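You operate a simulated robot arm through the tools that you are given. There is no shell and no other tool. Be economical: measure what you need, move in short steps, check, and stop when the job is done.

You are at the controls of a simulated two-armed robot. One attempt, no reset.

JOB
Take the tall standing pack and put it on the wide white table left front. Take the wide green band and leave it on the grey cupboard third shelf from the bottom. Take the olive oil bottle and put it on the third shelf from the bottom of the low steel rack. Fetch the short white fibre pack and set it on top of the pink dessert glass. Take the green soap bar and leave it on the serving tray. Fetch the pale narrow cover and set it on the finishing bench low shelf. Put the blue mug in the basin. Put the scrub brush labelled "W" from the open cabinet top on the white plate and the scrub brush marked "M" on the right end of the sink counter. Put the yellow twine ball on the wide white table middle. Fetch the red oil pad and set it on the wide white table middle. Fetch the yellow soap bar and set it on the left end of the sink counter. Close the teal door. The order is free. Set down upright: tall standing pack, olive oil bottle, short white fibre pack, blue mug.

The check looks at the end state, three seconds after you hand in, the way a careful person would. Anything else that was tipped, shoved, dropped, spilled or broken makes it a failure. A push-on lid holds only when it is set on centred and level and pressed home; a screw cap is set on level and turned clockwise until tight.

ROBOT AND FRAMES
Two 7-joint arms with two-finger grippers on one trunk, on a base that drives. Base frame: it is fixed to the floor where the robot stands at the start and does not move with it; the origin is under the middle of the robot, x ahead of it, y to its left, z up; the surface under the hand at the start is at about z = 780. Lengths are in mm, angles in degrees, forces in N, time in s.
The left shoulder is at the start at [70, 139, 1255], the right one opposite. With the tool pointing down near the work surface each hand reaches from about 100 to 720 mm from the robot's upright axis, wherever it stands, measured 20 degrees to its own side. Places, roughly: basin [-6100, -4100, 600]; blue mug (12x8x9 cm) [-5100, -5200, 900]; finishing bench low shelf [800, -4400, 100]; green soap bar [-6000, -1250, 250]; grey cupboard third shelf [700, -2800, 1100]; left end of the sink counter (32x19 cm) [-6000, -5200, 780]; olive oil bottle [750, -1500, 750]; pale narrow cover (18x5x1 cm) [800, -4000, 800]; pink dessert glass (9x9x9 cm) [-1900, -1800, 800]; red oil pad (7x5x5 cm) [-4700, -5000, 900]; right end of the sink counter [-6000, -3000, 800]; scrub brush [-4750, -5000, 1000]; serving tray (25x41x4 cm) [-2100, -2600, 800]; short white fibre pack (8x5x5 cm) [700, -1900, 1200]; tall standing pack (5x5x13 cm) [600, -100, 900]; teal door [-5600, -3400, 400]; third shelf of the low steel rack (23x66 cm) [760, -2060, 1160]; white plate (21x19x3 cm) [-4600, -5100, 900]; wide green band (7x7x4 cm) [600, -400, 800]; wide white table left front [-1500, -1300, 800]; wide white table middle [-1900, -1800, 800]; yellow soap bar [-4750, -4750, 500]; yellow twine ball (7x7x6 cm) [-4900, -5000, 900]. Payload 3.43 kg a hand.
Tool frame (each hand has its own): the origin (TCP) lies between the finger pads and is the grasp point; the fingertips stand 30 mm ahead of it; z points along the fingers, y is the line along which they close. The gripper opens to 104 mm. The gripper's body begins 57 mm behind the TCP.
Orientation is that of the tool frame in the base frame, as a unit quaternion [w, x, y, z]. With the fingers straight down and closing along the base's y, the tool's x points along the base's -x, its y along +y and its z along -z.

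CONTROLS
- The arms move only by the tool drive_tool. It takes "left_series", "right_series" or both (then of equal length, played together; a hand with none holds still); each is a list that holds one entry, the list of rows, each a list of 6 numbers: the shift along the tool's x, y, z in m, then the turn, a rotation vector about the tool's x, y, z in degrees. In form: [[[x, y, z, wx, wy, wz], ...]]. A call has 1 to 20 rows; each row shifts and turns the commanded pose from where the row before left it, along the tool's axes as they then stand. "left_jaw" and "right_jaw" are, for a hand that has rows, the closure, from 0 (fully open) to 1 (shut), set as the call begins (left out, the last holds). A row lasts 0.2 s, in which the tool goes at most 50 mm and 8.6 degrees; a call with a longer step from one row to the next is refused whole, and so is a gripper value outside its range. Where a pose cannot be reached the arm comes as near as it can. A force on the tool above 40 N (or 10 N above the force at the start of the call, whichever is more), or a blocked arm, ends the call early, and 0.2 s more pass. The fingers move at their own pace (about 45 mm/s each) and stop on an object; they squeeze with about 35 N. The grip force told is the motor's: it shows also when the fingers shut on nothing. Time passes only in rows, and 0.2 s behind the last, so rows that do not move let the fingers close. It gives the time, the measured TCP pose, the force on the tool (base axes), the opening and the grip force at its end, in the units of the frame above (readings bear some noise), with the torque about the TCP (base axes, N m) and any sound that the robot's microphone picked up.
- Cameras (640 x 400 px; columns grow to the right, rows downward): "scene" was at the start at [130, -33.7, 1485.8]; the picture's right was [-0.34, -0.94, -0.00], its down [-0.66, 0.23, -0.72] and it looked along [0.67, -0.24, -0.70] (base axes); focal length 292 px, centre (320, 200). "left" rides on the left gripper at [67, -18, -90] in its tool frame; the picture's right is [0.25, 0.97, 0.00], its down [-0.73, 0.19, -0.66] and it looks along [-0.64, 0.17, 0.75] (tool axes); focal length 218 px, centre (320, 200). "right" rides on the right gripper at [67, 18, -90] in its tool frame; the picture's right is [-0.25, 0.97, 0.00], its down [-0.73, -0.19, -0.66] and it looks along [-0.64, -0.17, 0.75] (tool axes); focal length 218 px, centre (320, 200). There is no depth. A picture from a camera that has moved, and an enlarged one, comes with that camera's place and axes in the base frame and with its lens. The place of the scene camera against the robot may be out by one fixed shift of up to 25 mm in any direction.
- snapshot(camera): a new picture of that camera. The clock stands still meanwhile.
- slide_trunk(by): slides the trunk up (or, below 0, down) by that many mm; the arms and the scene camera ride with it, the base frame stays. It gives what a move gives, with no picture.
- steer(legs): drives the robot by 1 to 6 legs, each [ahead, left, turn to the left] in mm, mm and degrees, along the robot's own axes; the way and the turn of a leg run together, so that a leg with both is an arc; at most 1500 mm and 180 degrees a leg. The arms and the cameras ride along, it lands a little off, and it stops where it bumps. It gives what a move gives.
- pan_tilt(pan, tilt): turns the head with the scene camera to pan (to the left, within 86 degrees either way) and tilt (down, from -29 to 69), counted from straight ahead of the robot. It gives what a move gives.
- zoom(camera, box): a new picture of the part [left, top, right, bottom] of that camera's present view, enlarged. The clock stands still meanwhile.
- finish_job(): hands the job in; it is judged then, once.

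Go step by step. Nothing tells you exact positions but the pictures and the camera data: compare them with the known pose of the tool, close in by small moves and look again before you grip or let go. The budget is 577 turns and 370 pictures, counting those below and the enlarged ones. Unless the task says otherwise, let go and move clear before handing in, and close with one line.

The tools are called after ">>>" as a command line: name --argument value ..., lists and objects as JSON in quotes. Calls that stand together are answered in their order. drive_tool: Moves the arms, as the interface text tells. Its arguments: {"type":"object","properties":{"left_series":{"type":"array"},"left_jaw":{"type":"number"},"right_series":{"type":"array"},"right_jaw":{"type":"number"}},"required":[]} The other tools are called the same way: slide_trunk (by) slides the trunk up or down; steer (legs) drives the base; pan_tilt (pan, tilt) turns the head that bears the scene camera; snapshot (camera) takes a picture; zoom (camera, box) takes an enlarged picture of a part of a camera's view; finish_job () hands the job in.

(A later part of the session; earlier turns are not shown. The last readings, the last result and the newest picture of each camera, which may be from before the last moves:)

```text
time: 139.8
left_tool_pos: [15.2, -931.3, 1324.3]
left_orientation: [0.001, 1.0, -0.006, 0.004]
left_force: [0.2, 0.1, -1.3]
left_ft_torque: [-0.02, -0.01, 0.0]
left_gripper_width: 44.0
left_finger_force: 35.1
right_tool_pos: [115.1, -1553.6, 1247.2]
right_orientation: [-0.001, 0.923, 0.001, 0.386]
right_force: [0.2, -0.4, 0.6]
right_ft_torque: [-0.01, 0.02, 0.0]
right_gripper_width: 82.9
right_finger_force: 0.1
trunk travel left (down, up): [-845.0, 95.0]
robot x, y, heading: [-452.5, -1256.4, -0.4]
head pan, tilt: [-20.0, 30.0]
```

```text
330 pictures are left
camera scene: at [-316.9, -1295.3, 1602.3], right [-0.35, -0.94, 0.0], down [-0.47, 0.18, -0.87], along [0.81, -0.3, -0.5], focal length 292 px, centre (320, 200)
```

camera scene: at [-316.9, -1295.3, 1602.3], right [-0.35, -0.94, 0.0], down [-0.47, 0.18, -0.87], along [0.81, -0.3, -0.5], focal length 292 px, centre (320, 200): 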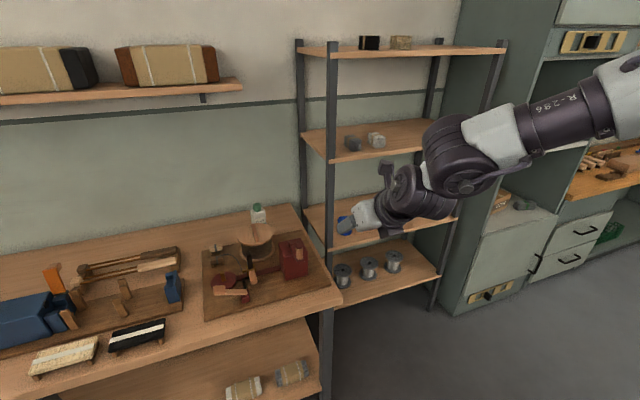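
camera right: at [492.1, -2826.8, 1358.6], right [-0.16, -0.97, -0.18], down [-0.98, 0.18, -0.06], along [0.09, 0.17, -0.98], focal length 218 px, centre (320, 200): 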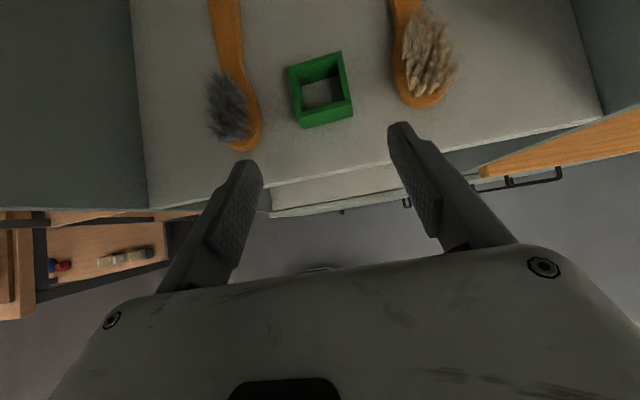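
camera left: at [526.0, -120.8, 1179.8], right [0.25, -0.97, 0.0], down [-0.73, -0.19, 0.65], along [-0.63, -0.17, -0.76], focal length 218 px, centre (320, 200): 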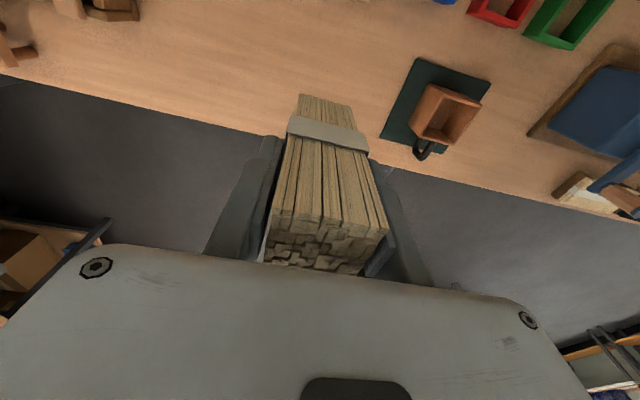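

>>> zoom --camera "scene" --box '[180, 170, 360, 330]'

>>> zoom --camera "scene" --box '[290, 20, 530, 300]'

```text
2.50 times, centred on (270, 250) of scene
camera zoom: at [-316.9, -1295.3, 1602.3], right [-0.35, -0.94, 0.0], down [-0.47, 0.18, -0.87], along [0.81, -0.3, -0.5], focal length 730 px, centre (445, 75)
```

zoom: 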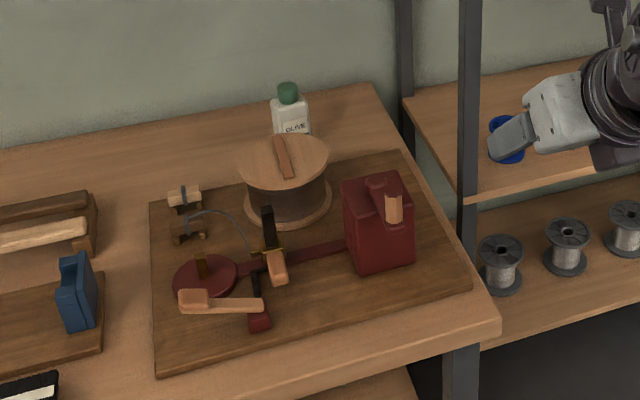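

```text
1.43 times, centred on (410, 160) of scene
camera zoom: at [-316.9, -1295.3, 1602.3], right [-0.35, -0.94, 0.0], down [-0.47, 0.18, -0.87], along [0.81, -0.3, -0.5], focal length 417 px, centre (191, 257)
```

zoom: 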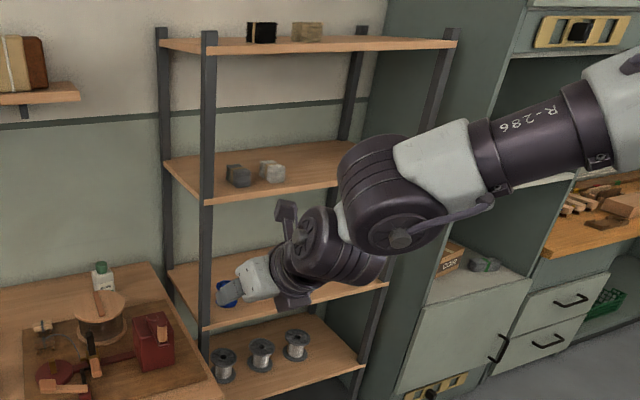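

The bottle stands behind a lidded drum, near (800–850,-1420). I'll lower the trunk and drive in to see it from the hand camera.

>>> slide_trunk --by -190

>>> steer --legs '[[470, 130, 0.4]]'

>>> snapshot --camera "right"

>>> snapshot --camera "scene"

```text
time: 141.9
left_tool_pos: [13.8, -931.1, 1134.6]
left_orientation: [0.001, 1.0, -0.006, 0.003]
left_force: [-1.1, 0.3, -0.7]
left_ft_torque: [0.03, -0.03, 0.0]
left_gripper_width: 44.3
left_finger_force: 35.3
right_tool_pos: [114.6, -1552.0, 1057.6]
right_orientation: [-0.002, 0.923, 0.002, 0.385]
right_force: [-0.2, 0.7, 0.1]
right_ft_torque: [0.01, 0.01, -0.03]
right_gripper_width: 83.2
right_finger_force: 0.0
trunk travel left (down, up): [-655.0, 285.0]
robot x, y, heading: [-455.5, -1255.8, -0.6]
head pan, tilt: [-20.0, 30.0]
```

```text
time: 144.8
left_tool_pos: [494.7, -810.4, 1135.0]
left_orientation: [0.001, 1.0, -0.011, 0.004]
left_force: [0.6, 0.1, -0.1]
left_ft_torque: [0.0, 0.01, 0.01]
left_gripper_width: 44.2
left_finger_force: 35.6
right_tool_pos: [588.1, -1432.3, 1058.3]
right_orientation: [0.0, 0.922, -0.003, 0.386]
right_force: [-0.6, 0.4, 0.3]
right_ft_torque: [0.01, 0.01, 0.01]
right_gripper_width: 83.2
right_finger_force: 0.0
trunk travel left (down, up): [-655.0, 285.0]
robot x, y, heading: [24.2, -1131.1, -1.1]
head pan, tilt: [-20.0, 30.0]
```

```text
327 pictures are left
camera right: at [571.0, -1451.3, 1168.8], right [-0.18, -0.97, -0.18], down [-0.98, 0.2, -0.06], along [0.09, 0.17, -0.98], focal length 218 px, centre (320, 200)
```

right: 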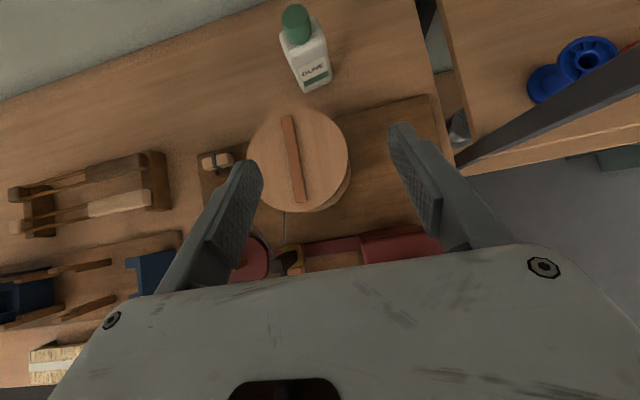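

```text
326 pictures are left
camera scene: at [159.9, -1169.7, 1412.4], right [-0.36, -0.93, 0.0], down [-0.47, 0.18, -0.87], along [0.81, -0.31, -0.5], focal length 292 px, centre (320, 200)
```

scene: 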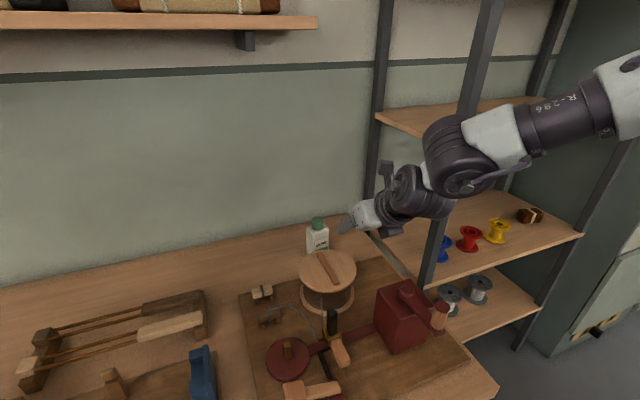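

The bottle's at about (835,-1420), beyond the drum. I need to know how near the base is to the bench, so I'll look down.

>>> pan_tilt --pan 0 --tilt 69

>>> snapshot --camera "scene"

```text
time: 145.9
left_tool_pos: [495.4, -808.9, 1135.3]
left_orientation: [0.002, 1.0, -0.011, 0.003]
left_force: [-0.4, -0.5, -0.7]
left_ft_torque: [-0.01, 0.0, 0.0]
left_gripper_width: 44.2
left_finger_force: 34.7
right_tool_pos: [588.1, -1431.2, 1057.4]
right_orientation: [0.0, 0.923, -0.003, 0.385]
right_force: [-0.4, -0.1, 0.3]
right_ft_torque: [0.01, -0.04, -0.02]
right_gripper_width: 83.3
right_finger_force: 0.1
trunk travel left (down, up): [-655.0, 285.0]
robot x, y, heading: [25.8, -1128.5, -1.0]
head pan, tilt: [0.0, 68.8]
```

```text
325 pictures are left
camera scene: at [132.0, -1138.1, 1360.9], right [-0.02, -1.0, 0.0], down [-0.93, 0.02, -0.36], along [0.36, -0.01, -0.93], focal length 292 px, centre (320, 200)
```

scene: 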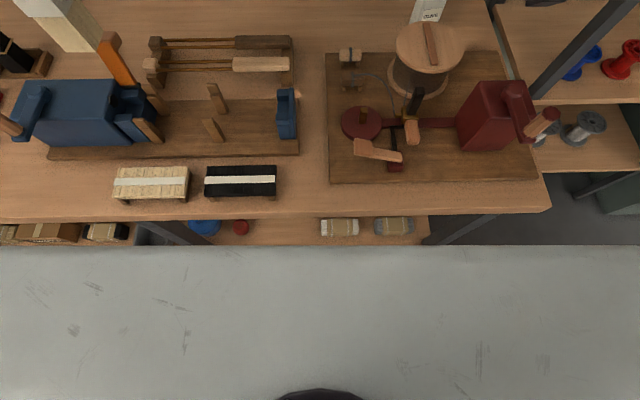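

The bench front is at about x=322. I'll creep ahead 80 mm and then reach over the drum toward the bottle.

>>> steer --legs '[[80, 0, 1.0]]'

>>> drive_tool --right_series '[[[0.02, 0, 0.03, 0, 0, 0], [0.025, -0.003, 0.03, 0, 0, 0], [0.025, -0.003, 0.03, 0, 0, 0], [0, 0, 0, 0, 0, 0]]]'

>>> snapshot --camera "right"

```text
time: 147.0
left_tool_pos: [551.6, -803.8, 1131.6]
left_orientation: [0.001, 1.0, -0.004, 0.0]
left_force: [1.4, -0.6, -1.3]
left_ft_torque: [-0.01, 0.08, 0.01]
left_gripper_width: 44.1
left_finger_force: 35.1
right_tool_pos: [652.3, -1424.2, 1053.8]
right_orientation: [-0.002, 0.923, 0.004, 0.384]
right_force: [0.2, 0.2, -1.6]
right_ft_torque: [0.01, 0.05, 0.0]
right_gripper_width: 83.1
right_finger_force: 0.0
trunk travel left (down, up): [-655.0, 285.0]
robot x, y, heading: [72.8, -1128.7, -0.5]
head pan, tilt: [0.0, 68.8]
stopped in leg 1: the robot was blocked; the commanded pose is now the measured one
```

```text
time: 148.0
left_tool_pos: [544.0, -804.2, 1135.4]
left_orientation: [0.002, 1.0, -0.004, 0.006]
left_force: [-0.3, 0.2, -2.0]
left_ft_torque: [0.01, 0.0, -0.03]
left_gripper_width: 44.2
left_finger_force: 34.6
right_tool_pos: [759.8, -1421.1, 1047.4]
right_orientation: [-0.002, 0.922, 0.004, 0.387]
right_force: [0.9, 0.6, -0.3]
right_ft_torque: [-0.02, -0.02, 0.01]
right_gripper_width: 83.2
right_finger_force: 0.1
trunk travel left (down, up): [-655.0, 285.0]
robot x, y, heading: [75.0, -1133.2, -0.4]
head pan, tilt: [0.0, 68.8]
```

```text
324 pictures are left
camera right: at [743.2, -1439.6, 1158.5], right [-0.17, -0.97, -0.18], down [-0.98, 0.18, -0.06], along [0.09, 0.17, -0.98], focal length 218 px, centre (320, 200)
```

right: 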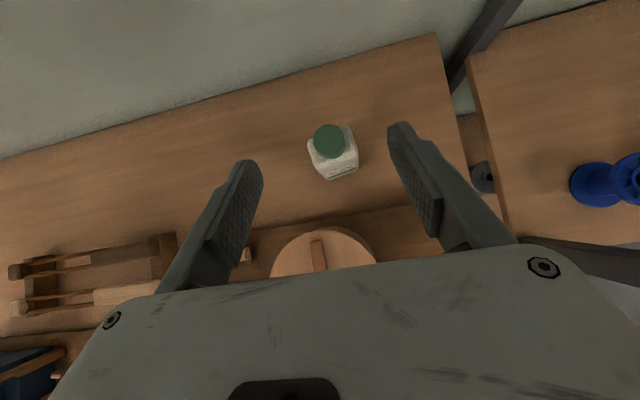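

>>> zoom --camera "right" --box '[270, 100, 390, 200]'

```text
4.00 times, centred on (330, 150) of right
camera zoom: at [743.2, -1439.6, 1158.5], right [-0.17, -0.97, -0.18], down [-0.98, 0.18, -0.06], along [0.09, 0.17, -0.98], focal length 873 px, centre (280, 400)
```

zoom: 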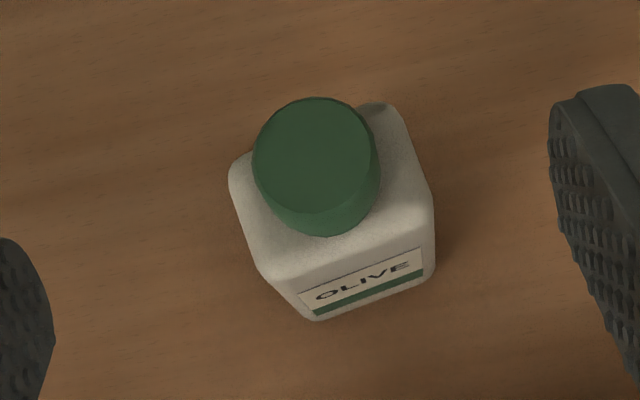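

The bottle (≈54 mm square) is turned about 9° and stands at (831,-1418). I'll match its yaw and move the open fingers over it.

>>> drive_tool --right_series '[[[0, 0, 0, 3.35, 0, -3.35], [0, 0, 0, 3.35, 0, -3.35], [-0.0083, 0.0024, 0.0373, 0, 0, 0], [-0.0083, 0.0024, 0.0373, 0, 0, 0], [-0.0083, 0.0024, 0.0373, 0, 0, 0], [0, 0, 0, 0, 0, 0]]]'

>>> snapshot --camera "right"

```text
time: 149.4
left_tool_pos: [545.0, -804.3, 1135.6]
left_orientation: [0.002, 1.0, -0.004, 0.005]
left_force: [-0.4, 0.6, -1.5]
left_ft_torque: [-0.02, -0.02, 0.01]
left_gripper_width: 44.2
left_finger_force: 35.1
right_tool_pos: [810.2, -1420.2, 955.4]
right_orientation: [-0.034, 0.919, 0.08, 0.386]
right_force: [-0.8, 1.5, 0.8]
right_ft_torque: [0.02, 0.05, 0.0]
right_gripper_width: 83.4
right_finger_force: 0.0
right hand out of reach, approached as far as the arm can: row 5
trunk travel left (down, up): [-655.0, 285.0]
robot x, y, heading: [75.9, -1130.9, -0.1]
head pan, tilt: [0.0, 68.8]
```

```text
322 pictures are left
camera right: at [797.1, -1440.9, 1066.3], right [-0.01, -0.98, -0.18], down [-1.0, 0.02, -0.06], along [0.06, 0.18, -0.98], focal length 218 px, centre (320, 200)
```

right: 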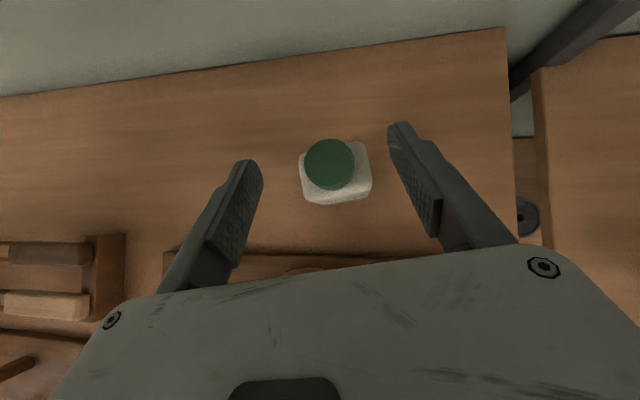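

I'm at the reach limit. I'll bring the hand more in front of its shoulder and shift the base right by the same amount, then lower the trunk rather than the arm.

>>> drive_tool --right_series '[[[0.005, -0.0427, 0.005, 0, 0, 0], [0.005, -0.0427, 0.005, 0, 0, 0], [0.005, -0.0427, 0.005, 0, 0, 0], [0, 0, 0, 0, 0, 0]]]'

>>> steer --legs '[[0, -130, 0]]'

>>> snapshot --camera "right"

```text
time: 150.4
left_tool_pos: [545.1, -804.4, 1135.1]
left_orientation: [0.001, 1.0, -0.004, 0.005]
left_force: [0.4, -0.1, -0.6]
left_ft_torque: [-0.01, 0.0, 0.0]
left_gripper_width: 44.3
left_finger_force: 34.4
right_tool_pos: [764.7, -1325.4, 986.1]
right_orientation: [-0.034, 0.919, 0.08, 0.385]
right_force: [-0.2, -0.2, -0.2]
right_ft_torque: [-0.03, -0.03, 0.01]
right_gripper_width: 83.3
right_finger_force: 0.1
right hand out of reach, approached as far as the arm can: row 1, 2, 3
trunk travel left (down, up): [-655.0, 285.0]
robot x, y, heading: [77.4, -1130.5, -0.6]
head pan, tilt: [0.0, 68.8]
```

```text
time: 151.6
left_tool_pos: [543.9, -930.2, 1134.6]
left_orientation: [0.002, 1.0, -0.003, 0.005]
left_force: [0.4, -0.3, -1.4]
left_ft_torque: [-0.03, -0.01, 0.01]
left_gripper_width: 44.5
left_finger_force: 34.2
right_tool_pos: [764.5, -1450.8, 985.2]
right_orientation: [-0.034, 0.919, 0.082, 0.385]
right_force: [-0.3, 0.2, -0.3]
right_ft_torque: [-0.01, -0.03, -0.02]
right_gripper_width: 83.4
right_finger_force: 0.0
trunk travel left (down, up): [-655.0, 285.0]
robot x, y, heading: [74.0, -1261.1, -0.3]
head pan, tilt: [0.0, 68.8]
```

```text
321 pictures are left
camera right: at [751.3, -1471.8, 1096.4], right [0.0, -0.98, -0.18], down [-1.0, 0.01, -0.06], along [0.06, 0.18, -0.98], focal length 218 px, centre (320, 200)
```

right: 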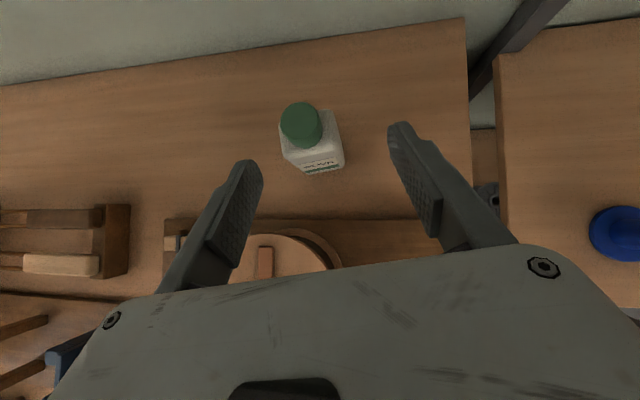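

Reach is better further out to the right side, so I'll undo that and go back over the bottle, then use the trunk to lower.

>>> steer --legs '[[0, 130, 0]]'

>>> drive_tool --right_series '[[[0.001, 0.034, 0.011, 0, 0, 0], [0.001, 0.034, 0.014, 0, 0, 0], [0.001, 0.034, 0.02, 0, 0, 0], [0, 0, 0, 0, 0, 0]]]'

>>> snapshot --camera "right"

```text
time: 152.9
left_tool_pos: [544.3, -804.7, 1135.1]
left_orientation: [0.001, 1.0, -0.004, 0.005]
left_force: [-0.1, -0.3, -0.3]
left_ft_torque: [0.04, 0.01, 0.03]
left_gripper_width: 44.4
left_finger_force: 35.3
right_tool_pos: [765.0, -1325.8, 983.7]
right_orientation: [-0.035, 0.919, 0.08, 0.385]
right_force: [0.4, -1.4, 0.3]
right_ft_torque: [-0.01, 0.04, -0.02]
right_gripper_width: 83.4
right_finger_force: 0.1
trunk travel left (down, up): [-655.0, 285.0]
robot x, y, heading: [74.9, -1130.9, -0.3]
head pan, tilt: [0.0, 68.8]
```

```text
time: 153.9
left_tool_pos: [544.4, -804.3, 1135.5]
left_orientation: [0.001, 1.0, -0.004, 0.004]
left_force: [0.3, 0.2, -1.0]
left_ft_torque: [-0.02, -0.03, 0.01]
left_gripper_width: 44.1
left_finger_force: 34.6
right_tool_pos: [814.1, -1425.5, 957.8]
right_orientation: [-0.034, 0.919, 0.08, 0.385]
right_force: [-0.6, 0.3, 0.0]
right_ft_torque: [0.02, -0.01, -0.01]
right_gripper_width: 82.9
right_finger_force: 0.0
trunk travel left (down, up): [-655.0, 285.0]
robot x, y, heading: [76.8, -1128.4, -0.2]
head pan, tilt: [0.0, 68.8]
```

```text
320 pictures are left
camera right: at [800.4, -1447.0, 1068.5], right [-0.01, -0.98, -0.18], down [-1.0, 0.02, -0.06], along [0.06, 0.18, -0.98], focal length 218 px, centre (320, 200)
```

right: 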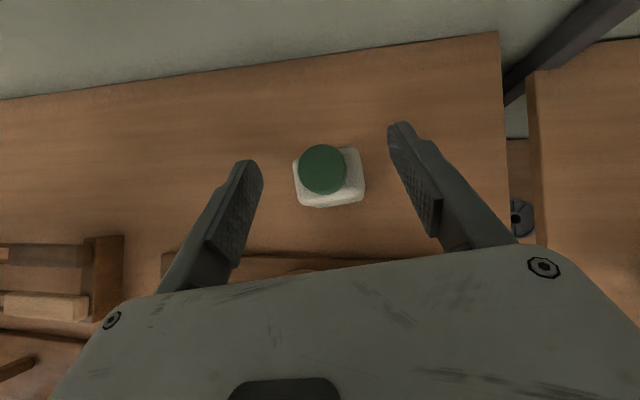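

Bottle is at (832,-1420) and square to the fingers. A small sideways correction, then lower the trunk.

>>> drive_tool --right_series '[[[0.003, -0.005, 0.003, 0, 0, 0], [0, 0, 0, 0, 0, 0]]]'

>>> slide_trunk --by -65

>>> snapshot --camera "right"

```text
time: 154.5
left_tool_pos: [545.3, -805.4, 1135.1]
left_orientation: [0.001, 1.0, -0.005, 0.004]
left_force: [0.2, -0.1, -1.1]
left_ft_torque: [0.02, 0.04, -0.02]
left_gripper_width: 44.4
left_finger_force: 35.3
right_tool_pos: [813.0, -1420.5, 958.6]
right_orientation: [-0.034, 0.918, 0.08, 0.386]
right_force: [-0.1, -0.9, 0.9]
right_ft_torque: [0.03, 0.01, 0.04]
right_gripper_width: 83.2
right_finger_force: 0.1
right hand out of reach, approached as far as the arm can: row 1
trunk travel left (down, up): [-655.0, 285.0]
robot x, y, heading: [79.8, -1128.4, -0.3]
head pan, tilt: [0.0, 68.8]
```

```text
time: 155.6
left_tool_pos: [544.8, -803.5, 1069.5]
left_orientation: [0.001, 1.0, -0.005, 0.004]
left_force: [-0.4, -0.4, 0.0]
left_ft_torque: [0.05, 0.01, -0.01]
left_gripper_width: 44.0
left_finger_force: 35.0
right_tool_pos: [812.2, -1419.1, 894.8]
right_orientation: [-0.034, 0.919, 0.079, 0.386]
right_force: [0.8, 0.6, 0.7]
right_ft_torque: [0.01, 0.0, -0.01]
right_gripper_width: 83.0
right_finger_force: 0.1
trunk travel left (down, up): [-590.0, 350.0]
robot x, y, heading: [78.0, -1130.4, -0.7]
head pan, tilt: [0.0, 68.8]
```

```text
319 pictures are left
camera right: at [799.5, -1441.3, 1004.9], right [-0.01, -0.98, -0.18], down [-1.0, 0.02, -0.06], along [0.06, 0.18, -0.98], focal length 218 px, centre (320, 200)
```

right: 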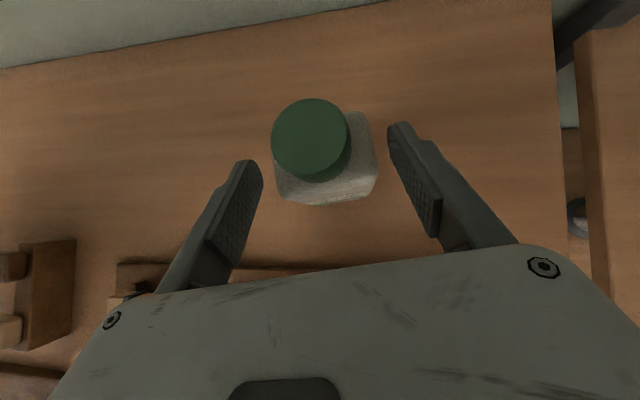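

>>> slide_trunk --by -47

>>> snapshot --camera "right"

```text
time: 156.5
left_tool_pos: [546.1, -803.8, 1022.5]
left_orientation: [0.0, 1.0, -0.004, 0.004]
left_force: [0.5, -0.7, -0.8]
left_ft_torque: [0.0, 0.02, 0.01]
left_gripper_width: 44.0
left_finger_force: 34.8
right_tool_pos: [817.7, -1422.5, 854.1]
right_orientation: [-0.033, 0.915, 0.077, 0.394]
right_force: [0.0, -0.6, 0.3]
right_ft_torque: [-0.02, 0.0, -0.04]
right_gripper_width: 83.1
right_finger_force: 0.0
trunk travel left (down, up): [-543.0, 397.0]
robot x, y, heading: [80.2, -1131.8, -0.3]
head pan, tilt: [0.0, 68.8]
stopped: the force on the tool passed its limit at 42 N (the readings are from after the stop); the commanded pose is now the measured one
```

```text
318 pictures are left
camera right: at [802.6, -1443.4, 964.1], right [-0.01, -0.98, -0.18], down [-1.0, 0.02, -0.08], along [0.08, 0.18, -0.98], focal length 218 px, centre (320, 200)
```

right: 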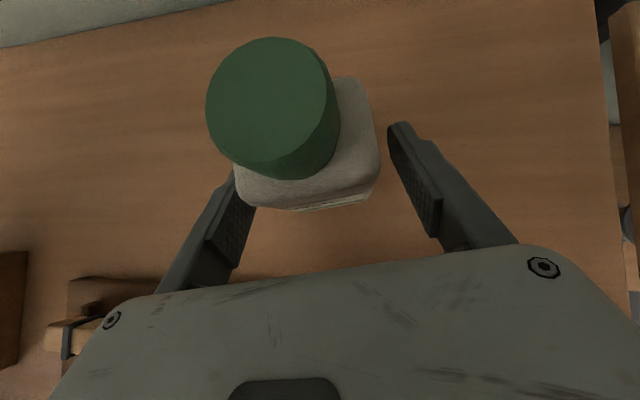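

Something touched at 42 N. I'll look from the head before going on.

>>> pan_tilt --pan -22 --tilt 35

>>> zoom --camera "scene" --box '[240, 100, 480, 300]'

```text
time: 157.5
left_tool_pos: [544.8, -804.8, 1024.1]
left_orientation: [0.001, 1.0, -0.004, 0.004]
left_force: [-0.4, -0.4, -0.2]
left_ft_torque: [0.02, 0.01, 0.0]
left_gripper_width: 44.0
left_finger_force: 34.9
right_tool_pos: [817.3, -1421.9, 854.2]
right_orientation: [-0.033, 0.915, 0.077, 0.394]
right_force: [-0.3, -0.5, 0.0]
right_ft_torque: [-0.01, 0.0, 0.01]
right_gripper_width: 83.0
right_finger_force: 0.0
trunk travel left (down, up): [-543.0, 397.0]
robot x, y, heading: [79.2, -1129.7, -0.6]
head pan, tilt: [-22.0, 35.0]
```

```text
2.00 times, centred on (360, 200) of scene
camera zoom: at [211.5, -1170.9, 1292.5], right [-0.38, -0.92, 0.0], down [-0.53, 0.22, -0.82], along [0.76, -0.31, -0.57], focal length 584 px, centre (240, 200)
```

zoom: 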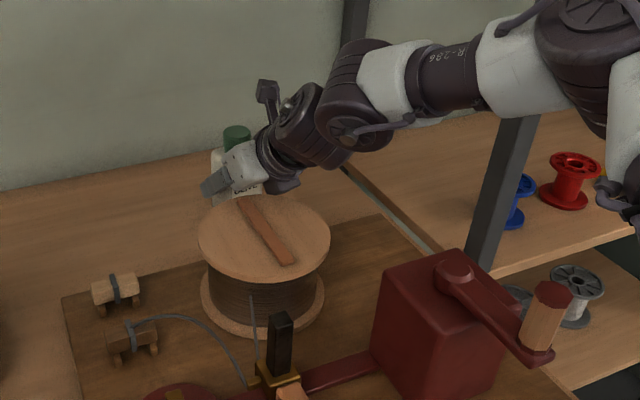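

The hand's underside grazed the drum lid, but nothing moved visibly, and the fingers already straddle the bottle's upper body at z≈854. I'll close here.

>>> drive_tool --right_series '[[[0.001, 0, -0.001, 0, 0, 0], [0, 0, 0, 0, 0, 0], [0, 0, 0, 0, 0, 0], [0, 0, 0, 0, 0, 0], [0, 0, 0, 0, 0, 0]]]' --right_jaw 1

>>> snapshot --camera "right"

```text
time: 158.7
left_tool_pos: [545.6, -806.0, 1022.3]
left_orientation: [0.0, 1.0, -0.005, 0.004]
left_force: [0.2, -0.5, -1.9]
left_ft_torque: [-0.01, 0.02, 0.0]
left_gripper_width: 44.1
left_finger_force: 34.6
right_tool_pos: [817.8, -1420.7, 854.3]
right_orientation: [-0.033, 0.915, 0.078, 0.394]
right_force: [-0.5, 0.3, -0.4]
right_ft_torque: [0.0, 0.03, -0.03]
right_gripper_width: 61.7
right_finger_force: 34.9
trunk travel left (down, up): [-543.0, 397.0]
robot x, y, heading: [77.0, -1131.9, -0.6]
head pan, tilt: [-22.0, 35.0]
```

```text
316 pictures are left
camera right: at [801.8, -1442.8, 965.7], right [-0.01, -0.98, -0.18], down [-1.0, 0.02, -0.08], along [0.08, 0.18, -0.98], focal length 218 px, centre (320, 200)
```

right: 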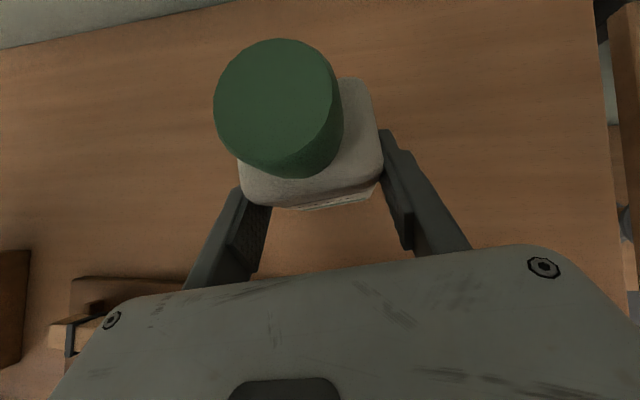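

The bottle is gripped (bottom about 72 mm below the TCP). I'll lift by the trunk, back out and go look at the rack.

>>> slide_trunk --by 390

>>> snapshot --camera "right"

>>> steer --legs '[[-500, 0, 0.5], [0, -650, 0]]'

>>> pan_tilt --pan -20 --tilt 30

>>> snapshot --camera "scene"

```text
time: 162.4
left_tool_pos: [547.0, -805.1, 1413.4]
left_orientation: [0.001, 1.0, -0.004, 0.005]
left_force: [-0.4, 0.4, -1.7]
left_ft_torque: [-0.01, -0.02, 0.0]
left_gripper_width: 44.2
left_finger_force: 35.1
right_tool_pos: [818.0, -1421.9, 1245.6]
right_orientation: [-0.033, 0.916, 0.077, 0.393]
right_force: [0.4, 0.3, -2.8]
right_ft_torque: [0.0, 0.0, 0.01]
right_gripper_width: 61.4
right_finger_force: 34.8
trunk travel left (down, up): [-933.0, 7.0]
robot x, y, heading: [75.1, -1129.5, -0.4]
head pan, tilt: [-22.0, 35.0]
```

```text
315 pictures are left
camera right: at [802.4, -1443.1, 1355.3], right [-0.01, -0.98, -0.18], down [-1.0, 0.02, -0.08], along [0.08, 0.18, -0.98], focal length 218 px, centre (320, 200)
```

right: 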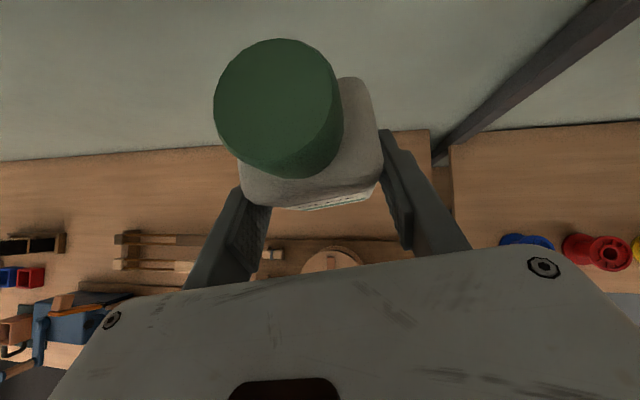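

```text
time: 168.8
left_tool_pos: [17.2, -1463.6, 1410.8]
left_orientation: [0.002, 1.0, -0.007, 0.004]
left_force: [0.1, -0.1, -2.8]
left_ft_torque: [-0.01, -0.01, -0.02]
left_gripper_width: 44.1
left_finger_force: 35.5
right_tool_pos: [286.9, -2080.9, 1245.9]
right_orientation: [-0.033, 0.916, 0.077, 0.393]
right_force: [-0.6, 0.2, -2.0]
right_ft_torque: [-0.01, 0.04, -0.04]
right_gripper_width: 61.6
right_finger_force: 35.5
trunk travel left (down, up): [-933.0, 7.0]
robot x, y, heading: [-449.3, -1789.1, -0.7]
head pan, tilt: [-22.0, 35.0]
```

```text
time: 169.4
left_tool_pos: [15.8, -1463.8, 1412.6]
left_orientation: [0.001, 1.0, -0.005, 0.004]
left_force: [0.1, -0.1, -1.0]
left_ft_torque: [-0.02, 0.0, 0.0]
left_gripper_width: 44.0
left_finger_force: 35.3
right_tool_pos: [286.5, -2082.3, 1244.2]
right_orientation: [-0.033, 0.916, 0.076, 0.393]
right_force: [-0.1, 0.8, -2.4]
right_ft_torque: [0.05, 0.05, -0.02]
right_gripper_width: 61.4
right_finger_force: 35.3
trunk travel left (down, up): [-933.0, 7.0]
robot x, y, heading: [-452.2, -1791.0, -0.5]
head pan, tilt: [-20.0, 30.0]
```

```text
314 pictures are left
camera scene: at [-315.0, -1827.1, 1690.3], right [-0.35, -0.94, 0.0], down [-0.47, 0.18, -0.87], along [0.81, -0.3, -0.5], focal length 292 px, centre (320, 200)
```

scene: 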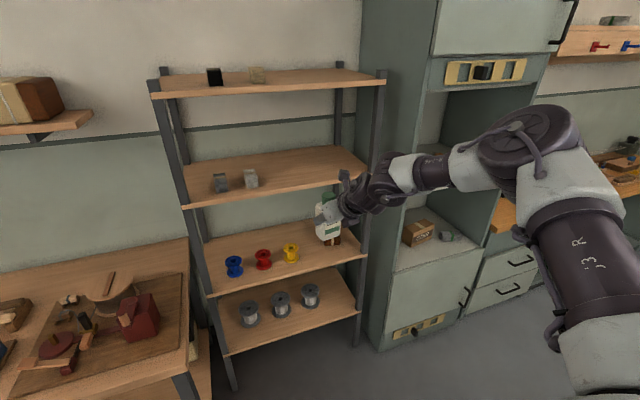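

The rack's third shelf is at about z≈1160 with free space on its right half. I'll lift the bottle a bit and drive in toward y≈-2120.

>>> drive_tool --right_series '[[[0.015, 0, -0.04, 0, 0, 0], [0.015, 0, -0.04, 0, 0, 0], [0.01, 0, -0.02, 0, 0, 0], [0, 0, 0, 0, 0, 0]]]'

>>> steer --legs '[[380, -70, 0.5]]'

>>> snapshot --camera "right"

>>> snapshot --camera "scene"

```text
time: 170.4
left_tool_pos: [18.2, -1465.1, 1412.5]
left_orientation: [0.001, 1.0, -0.006, 0.004]
left_force: [0.7, -0.2, -1.1]
left_ft_torque: [-0.02, -0.02, 0.02]
left_gripper_width: 43.9
left_finger_force: 35.1
right_tool_pos: [243.0, -2089.5, 1342.7]
right_orientation: [-0.034, 0.916, 0.077, 0.392]
right_force: [0.7, -0.4, -2.9]
right_ft_torque: [0.0, 0.05, -0.01]
right_gripper_width: 61.5
right_finger_force: 35.0
trunk travel left (down, up): [-933.0, 7.0]
robot x, y, heading: [-453.7, -1792.9, -0.6]
head pan, tilt: [-20.0, 30.0]
```

```text
time: 172.9
left_tool_pos: [394.3, -1531.5, 1415.0]
left_orientation: [0.002, 1.0, -0.001, 0.005]
left_force: [-0.9, 0.6, -1.1]
left_ft_torque: [-0.03, -0.03, 0.01]
left_gripper_width: 44.3
left_finger_force: 34.6
right_tool_pos: [626.2, -2153.1, 1344.4]
right_orientation: [-0.035, 0.915, 0.081, 0.394]
right_force: [-0.6, 0.6, -2.3]
right_ft_torque: [0.03, 0.08, -0.03]
right_gripper_width: 61.4
right_finger_force: 34.9
trunk travel left (down, up): [-933.0, 7.0]
robot x, y, heading: [-67.6, -1865.1, -0.1]
head pan, tilt: [-20.0, 30.0]
```

```text
313 pictures are left
camera right: at [610.7, -2175.7, 1455.2], right [0.0, -0.98, -0.18], down [-1.0, 0.02, -0.08], along [0.08, 0.18, -0.98], focal length 218 px, centre (320, 200)
```

right: 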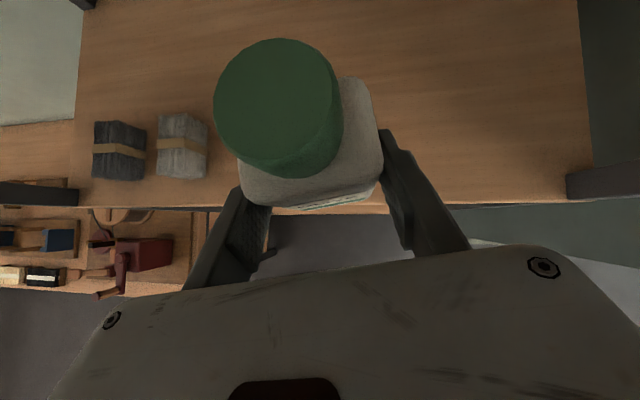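

```text
312 pictures are left
camera scene: at [66.2, -1899.4, 1690.8], right [-0.34, -0.94, 0.0], down [-0.47, 0.17, -0.87], along [0.81, -0.3, -0.5], focal length 292 px, centre (320, 200)
```

scene: 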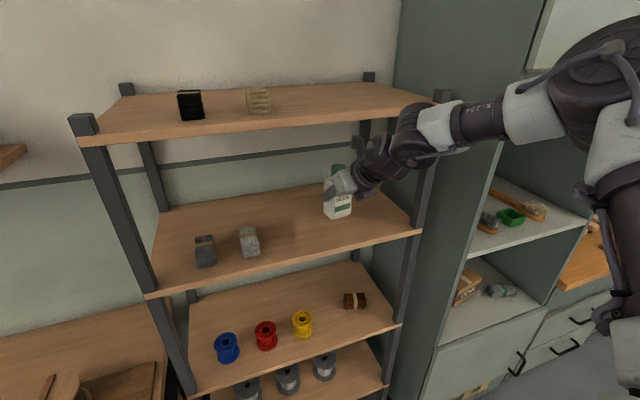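

The front edge is x≈628. I'll drive in 105 mm and lower most of the way with the trunk.

>>> steer --legs '[[105, 0, 0]]'

>>> slide_trunk --by -80

>>> zoom --camera "scene" --box '[240, 120, 440, 280]'

```text
time: 174.1
left_tool_pos: [492.7, -1533.6, 1417.4]
left_orientation: [0.001, 1.0, -0.001, 0.009]
left_force: [-0.9, 0.1, -1.7]
left_ft_torque: [-0.01, -0.07, 0.02]
left_gripper_width: 44.0
left_finger_force: 35.3
right_tool_pos: [724.2, -2155.2, 1348.3]
right_orientation: [-0.035, 0.914, 0.081, 0.396]
right_force: [-0.6, -0.8, -3.1]
right_ft_torque: [0.0, 0.01, -0.01]
right_gripper_width: 61.4
right_finger_force: 34.9
trunk travel left (down, up): [-933.0, 7.0]
robot x, y, heading: [35.8, -1863.3, 0.1]
head pan, tilt: [-20.0, 30.0]
```

```text
time: 175.2
left_tool_pos: [502.4, -1534.0, 1333.5]
left_orientation: [0.001, 1.0, -0.002, 0.005]
left_force: [0.2, -0.1, -1.2]
left_ft_torque: [0.01, -0.01, -0.03]
left_gripper_width: 44.0
left_finger_force: 35.3
right_tool_pos: [733.7, -2155.9, 1262.8]
right_orientation: [-0.036, 0.914, 0.081, 0.395]
right_force: [0.3, 0.5, -2.8]
right_ft_torque: [-0.02, 0.06, -0.01]
right_gripper_width: 61.2
right_finger_force: 35.1
trunk travel left (down, up): [-853.0, 87.0]
robot x, y, heading: [36.6, -1863.7, -0.1]
head pan, tilt: [-20.0, 30.0]
```

```text
2.50 times, centred on (340, 200) of scene
camera zoom: at [174.0, -1900.5, 1610.5], right [-0.34, -0.94, 0.0], down [-0.47, 0.17, -0.87], along [0.81, -0.3, -0.5], focal length 730 px, centre (270, 200)
```

zoom: 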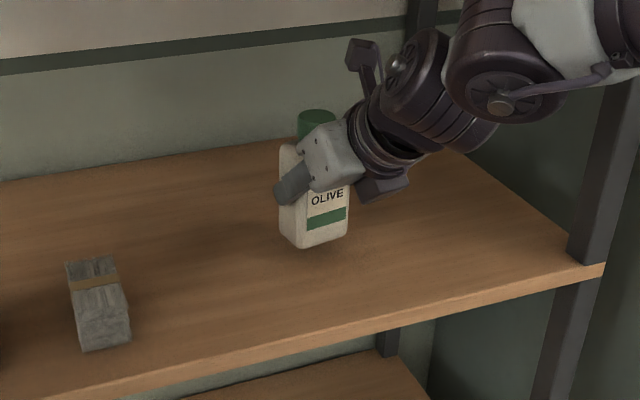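

Just above the shelf. Lowering in fine steps until contact.

>>> drive_tool --right_series '[[[-0.0037, 0, 0.0034, 0, 0, 0], [-0.0037, 0, 0.0034, 0, 0, 0], [-0.0022, 0, 0.002, 0, 0, 0], [-0.0022, 0, 0.002, 0, 0, 0], [0, 0, 0, 0, 0, 0]]]'

```text
time: 176.4
left_tool_pos: [503.0, -1535.3, 1332.2]
left_orientation: [0.001, 1.0, -0.001, 0.005]
left_force: [-0.1, -0.4, -1.1]
left_ft_torque: [-0.01, 0.0, 0.03]
left_gripper_width: 44.2
left_finger_force: 35.4
right_tool_pos: [734.6, -2156.6, 1248.0]
right_orientation: [-0.036, 0.916, 0.081, 0.392]
right_force: [-0.2, 0.2, -2.8]
right_ft_torque: [0.0, 0.08, 0.0]
right_gripper_width: 61.5
right_finger_force: 34.8
trunk travel left (down, up): [-853.0, 87.0]
robot x, y, heading: [35.5, -1866.3, 0.1]
head pan, tilt: [-20.0, 30.0]
```

>>> drive_tool --right_series '[[[-0.0022, 0, 0.002, 0, 0, 0], [-0.0022, 0, 0.002, 0, 0, 0], [-0.0015, 0, 0.0014, 0, 0, 0], [-0.0015, 0, 0.0014, 0, 0, 0], [0, 0, 0, 0, 0, 0]]]'

>>> zoom --camera "scene" --box '[290, 150, 390, 250]'

```text
time: 177.6
left_tool_pos: [500.3, -1533.6, 1334.9]
left_orientation: [0.001, 1.0, -0.001, 0.006]
left_force: [-0.1, 0.5, -1.6]
left_ft_torque: [-0.02, 0.02, 0.0]
left_gripper_width: 44.2
left_finger_force: 34.6
right_tool_pos: [732.9, -2156.3, 1246.1]
right_orientation: [-0.035, 0.912, 0.08, 0.401]
right_force: [9.5, -7.1, 33.2]
right_ft_torque: [-0.04, -0.37, -0.04]
right_gripper_width: 61.5
right_finger_force: 35.7
trunk travel left (down, up): [-853.0, 87.0]
robot x, y, heading: [31.3, -1864.9, -0.3]
head pan, tilt: [-20.0, 30.0]
```

```text
4.00 times, centred on (340, 200) of scene
camera zoom: at [170.9, -1900.0, 1611.1], right [-0.34, -0.94, 0.0], down [-0.47, 0.17, -0.87], along [0.81, -0.3, -0.5], focal length 1167 px, centre (240, 200)
```

zoom: 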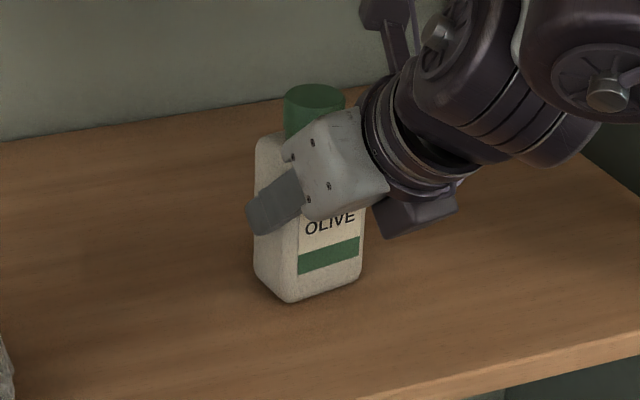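

Firm contact; I'll ease up 3 mm, open, and withdraw along the fingers.

>>> drive_tool --right_series '[[[0.002, 0, -0.002, 0, 0, 0], [0, 0, 0, 0, 0, 0]]]'

>>> drive_tool --right_series '[[[0, 0, 0, 0, 0, 0], [0, 0, 0, 0, 0, 0], [0, 0, 0, 0, 0, 0], [0, 0, -0.02, 0, 0, 0], [0, 0, -0.03, 0, 0, 0], [0, 0, -0.04, 0, 0, 0], [0, 0, -0.04, 0, 0, 0], [0, 0, -0.03, 0, 0, 0], [0, 0, 0, 0, 0, 0]]]' --right_jaw 0.1

>>> snapshot --camera "scene"

>>> snapshot --camera "right"

```text
time: 178.2
left_tool_pos: [501.0, -1534.0, 1333.9]
left_orientation: [0.003, 1.0, -0.002, 0.006]
left_force: [0.7, 0.8, -1.0]
left_ft_torque: [-0.02, 0.0, -0.01]
left_gripper_width: 44.4
left_finger_force: 35.3
right_tool_pos: [732.9, -2156.3, 1245.0]
right_orientation: [-0.034, 0.913, 0.08, 0.398]
right_force: [9.1, -6.6, 29.2]
right_ft_torque: [0.1, -0.34, -0.13]
right_gripper_width: 61.5
right_finger_force: 35.5
trunk travel left (down, up): [-853.0, 87.0]
robot x, y, heading: [35.6, -1862.6, 0.0]
head pan, tilt: [-20.0, 30.0]
```

```text
time: 180.2
left_tool_pos: [502.6, -1533.1, 1333.5]
left_orientation: [0.001, 1.0, -0.001, 0.004]
left_force: [0.0, 0.5, -1.0]
left_ft_torque: [0.0, -0.02, -0.01]
left_gripper_width: 44.0
left_finger_force: 35.2
right_tool_pos: [620.0, -2176.7, 1349.7]
right_orientation: [-0.034, 0.915, 0.079, 0.394]
right_force: [0.6, 0.3, 0.0]
right_ft_torque: [0.01, 0.02, 0.02]
right_gripper_width: 94.0
right_finger_force: 0.0
trunk travel left (down, up): [-853.0, 87.0]
robot x, y, heading: [35.9, -1859.6, -0.1]
head pan, tilt: [-20.0, 30.0]
```

```text
309 pictures are left
camera scene: at [175.3, -1900.1, 1610.3], right [-0.34, -0.94, 0.0], down [-0.47, 0.17, -0.87], along [0.81, -0.3, -0.5], focal length 292 px, centre (320, 200)
```

scene: 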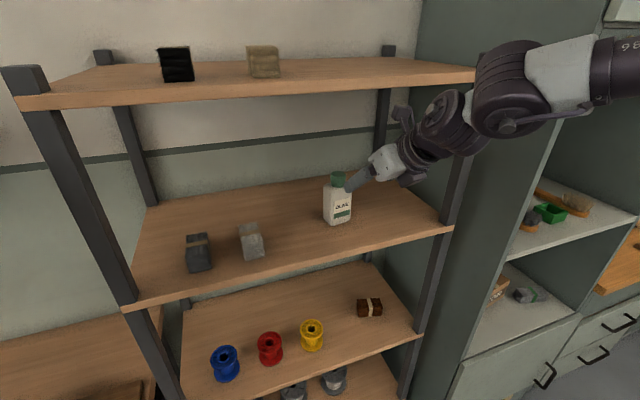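

```text
308 pictures are left
camera right: at [604.3, -2197.9, 1459.5], right [0.0, -0.98, -0.18], down [-1.0, 0.02, -0.08], along [0.08, 0.18, -0.98], focal length 218 px, centre (320, 200)
```

right: 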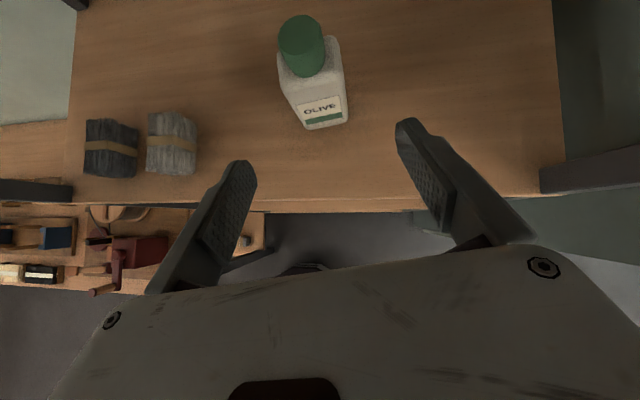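

The bottle stands properly. Next is the short white fibre pack on the same shelf, left side; zoom in on it.

>>> zoom --camera "scene" --box '[170, 200, 290, 290]'

>>> zoom --camera "right" --box '[60, 90, 260, 215]'

```text
4.44 times, centred on (230, 245) of scene
camera zoom: at [175.3, -1900.1, 1610.3], right [-0.34, -0.94, 0.0], down [-0.47, 0.17, -0.87], along [0.81, -0.3, -0.5], focal length 1297 px, centre (720, 0)
```

zoom: 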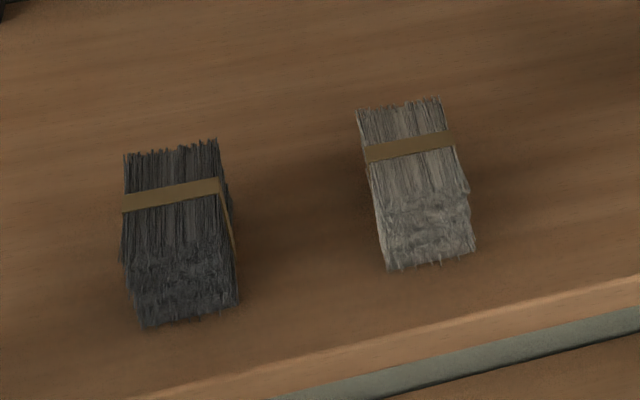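

```text
3.20 times, centred on (160, 152) of right
camera zoom: at [604.3, -2197.9, 1459.5], right [0.0, -0.98, -0.18], down [-1.0, 0.02, -0.08], along [0.08, 0.18, -0.98], focal length 698 px, centre (832, 352)
```

zoom: 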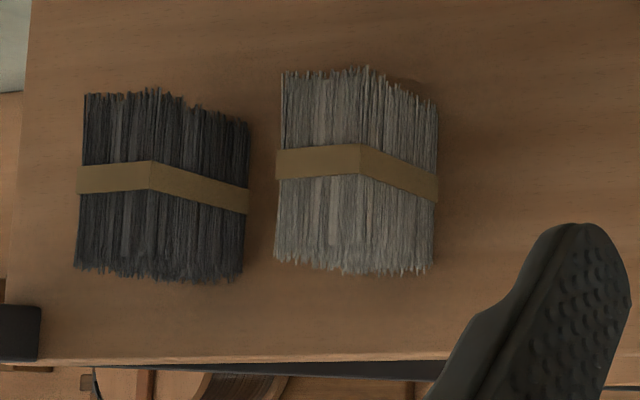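

The white pack is at about (704,-1946), lying 8 cm along x. I'll square the hand and slide left in front of it.

>>> drive_tool --right_series '[[[0, 0, -0.03, -3.35, 0, 3.35], [0, 0, 0, -3.35, 0, 3.35], [0, 0, 0, 0, 0, 0]]]'

>>> steer --legs '[[0, 228, 0]]'

>>> snapshot --camera "right"

```text
time: 181.0
left_tool_pos: [504.5, -1534.0, 1332.0]
left_orientation: [0.0, 1.0, -0.002, 0.003]
left_force: [-0.8, 0.3, -1.1]
left_ft_torque: [0.02, -0.01, -0.01]
left_gripper_width: 44.1
left_finger_force: 34.9
right_tool_pos: [600.3, -2182.3, 1367.0]
right_orientation: [-0.004, 0.919, 0.003, 0.394]
right_force: [1.1, -0.2, -0.7]
right_ft_torque: [0.0, -0.02, -0.02]
right_gripper_width: 93.7
right_finger_force: 0.0
trunk travel left (down, up): [-853.0, 87.0]
robot x, y, heading: [36.7, -1861.8, -0.3]
head pan, tilt: [-20.0, 30.0]
```

```text
time: 182.8
left_tool_pos: [502.0, -1310.5, 1335.2]
left_orientation: [-0.001, 1.0, -0.001, 0.005]
left_force: [-0.6, -0.8, -0.6]
left_ft_torque: [0.02, -0.02, -0.02]
left_gripper_width: 44.3
left_finger_force: 35.4
right_tool_pos: [598.7, -1957.2, 1367.7]
right_orientation: [-0.006, 0.919, 0.004, 0.395]
right_force: [1.1, -0.6, -0.9]
right_ft_torque: [0.06, 0.0, -0.01]
right_gripper_width: 93.6
right_finger_force: 0.0
trunk travel left (down, up): [-853.0, 87.0]
robot x, y, heading: [39.7, -1637.9, 0.0]
head pan, tilt: [-20.0, 30.0]
```

```text
305 pictures are left
camera right: at [579.7, -1977.1, 1478.2], right [-0.16, -0.97, -0.19], down [-0.98, 0.18, -0.08], along [0.11, 0.18, -0.98], focal length 218 px, centre (320, 200)
```

right: 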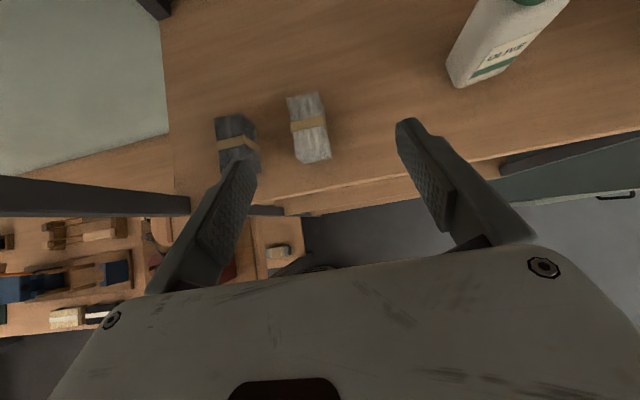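

>>> drive_tool --right_series '[[[-0.0133, -0.0083, 0.0325, 0, 0, 0], [-0.0133, -0.0083, 0.0325, 0, 0, 0], [-0.0133, -0.0083, 0.0325, 0, 0, 0], [0, 0, 0, 0, 0, 0]]]' --right_jaw 0.22

>>> snapshot --camera "right"

```text
time: 183.8
left_tool_pos: [502.2, -1305.5, 1333.1]
left_orientation: [0.002, 1.0, -0.001, 0.006]
left_force: [0.7, 0.0, -0.3]
left_ft_torque: [0.02, -0.03, -0.03]
left_gripper_width: 44.2
left_finger_force: 34.9
right_tool_pos: [639.5, -1925.0, 1274.0]
right_orientation: [-0.005, 0.919, 0.005, 0.395]
right_force: [-0.2, 0.7, 0.8]
right_ft_torque: [-0.01, 0.02, 0.0]
right_gripper_width: 81.1
right_finger_force: 0.1
trunk travel left (down, up): [-853.0, 87.0]
robot x, y, heading: [35.8, -1632.8, -0.1]
head pan, tilt: [-20.0, 30.0]
```

```text
304 pictures are left
camera right: at [620.0, -1943.9, 1385.0], right [-0.16, -0.97, -0.19], down [-0.98, 0.18, -0.08], along [0.11, 0.17, -0.98], focal length 218 px, centre (320, 200)
```

right: 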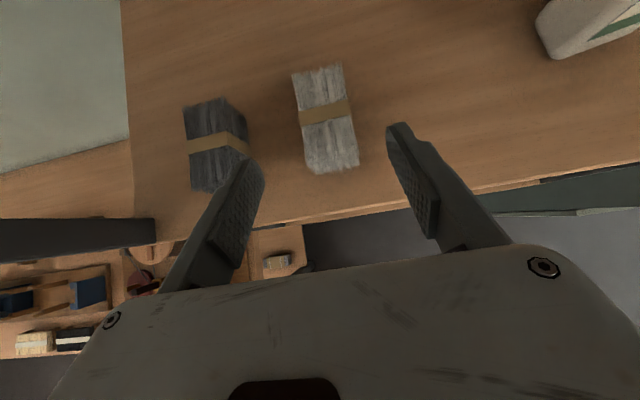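

Aligned; sliding in around the white pack.

>>> drive_tool --right_series '[[[-0.003, 0.002, 0.03, 0, 0, 0], [-0.003, 0.002, 0.03, 0, 0, 0], [-0.003, 0.001, 0.026, 0, 0, 0], [0, 0, 0, 0, 0, 0]]]'

>>> snapshot --camera "right"

```text
time: 184.8
left_tool_pos: [501.1, -1306.1, 1334.0]
left_orientation: [0.001, 1.0, -0.001, 0.005]
left_force: [-0.3, 0.1, -1.3]
left_ft_torque: [0.0, 0.0, 0.01]
left_gripper_width: 44.0
left_finger_force: 35.5
right_tool_pos: [696.9, -1930.7, 1207.3]
right_orientation: [-0.004, 0.919, 0.004, 0.394]
right_force: [-0.4, 0.6, 0.3]
right_ft_torque: [-0.01, 0.03, 0.03]
right_gripper_width: 80.9
right_finger_force: 0.1
trunk travel left (down, up): [-853.0, 87.0]
robot x, y, heading: [39.7, -1637.6, 0.2]
head pan, tilt: [-20.0, 30.0]
```

```text
303 pictures are left
camera right: at [677.8, -1949.8, 1317.3], right [-0.16, -0.97, -0.19], down [-0.98, 0.18, -0.08], along [0.11, 0.17, -0.98], focal length 218 px, centre (320, 200)
```

right: 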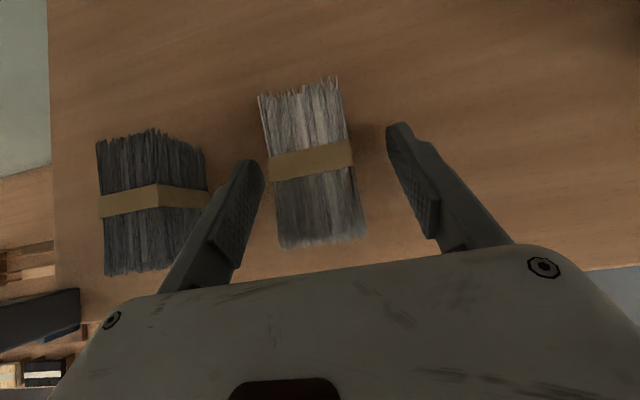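

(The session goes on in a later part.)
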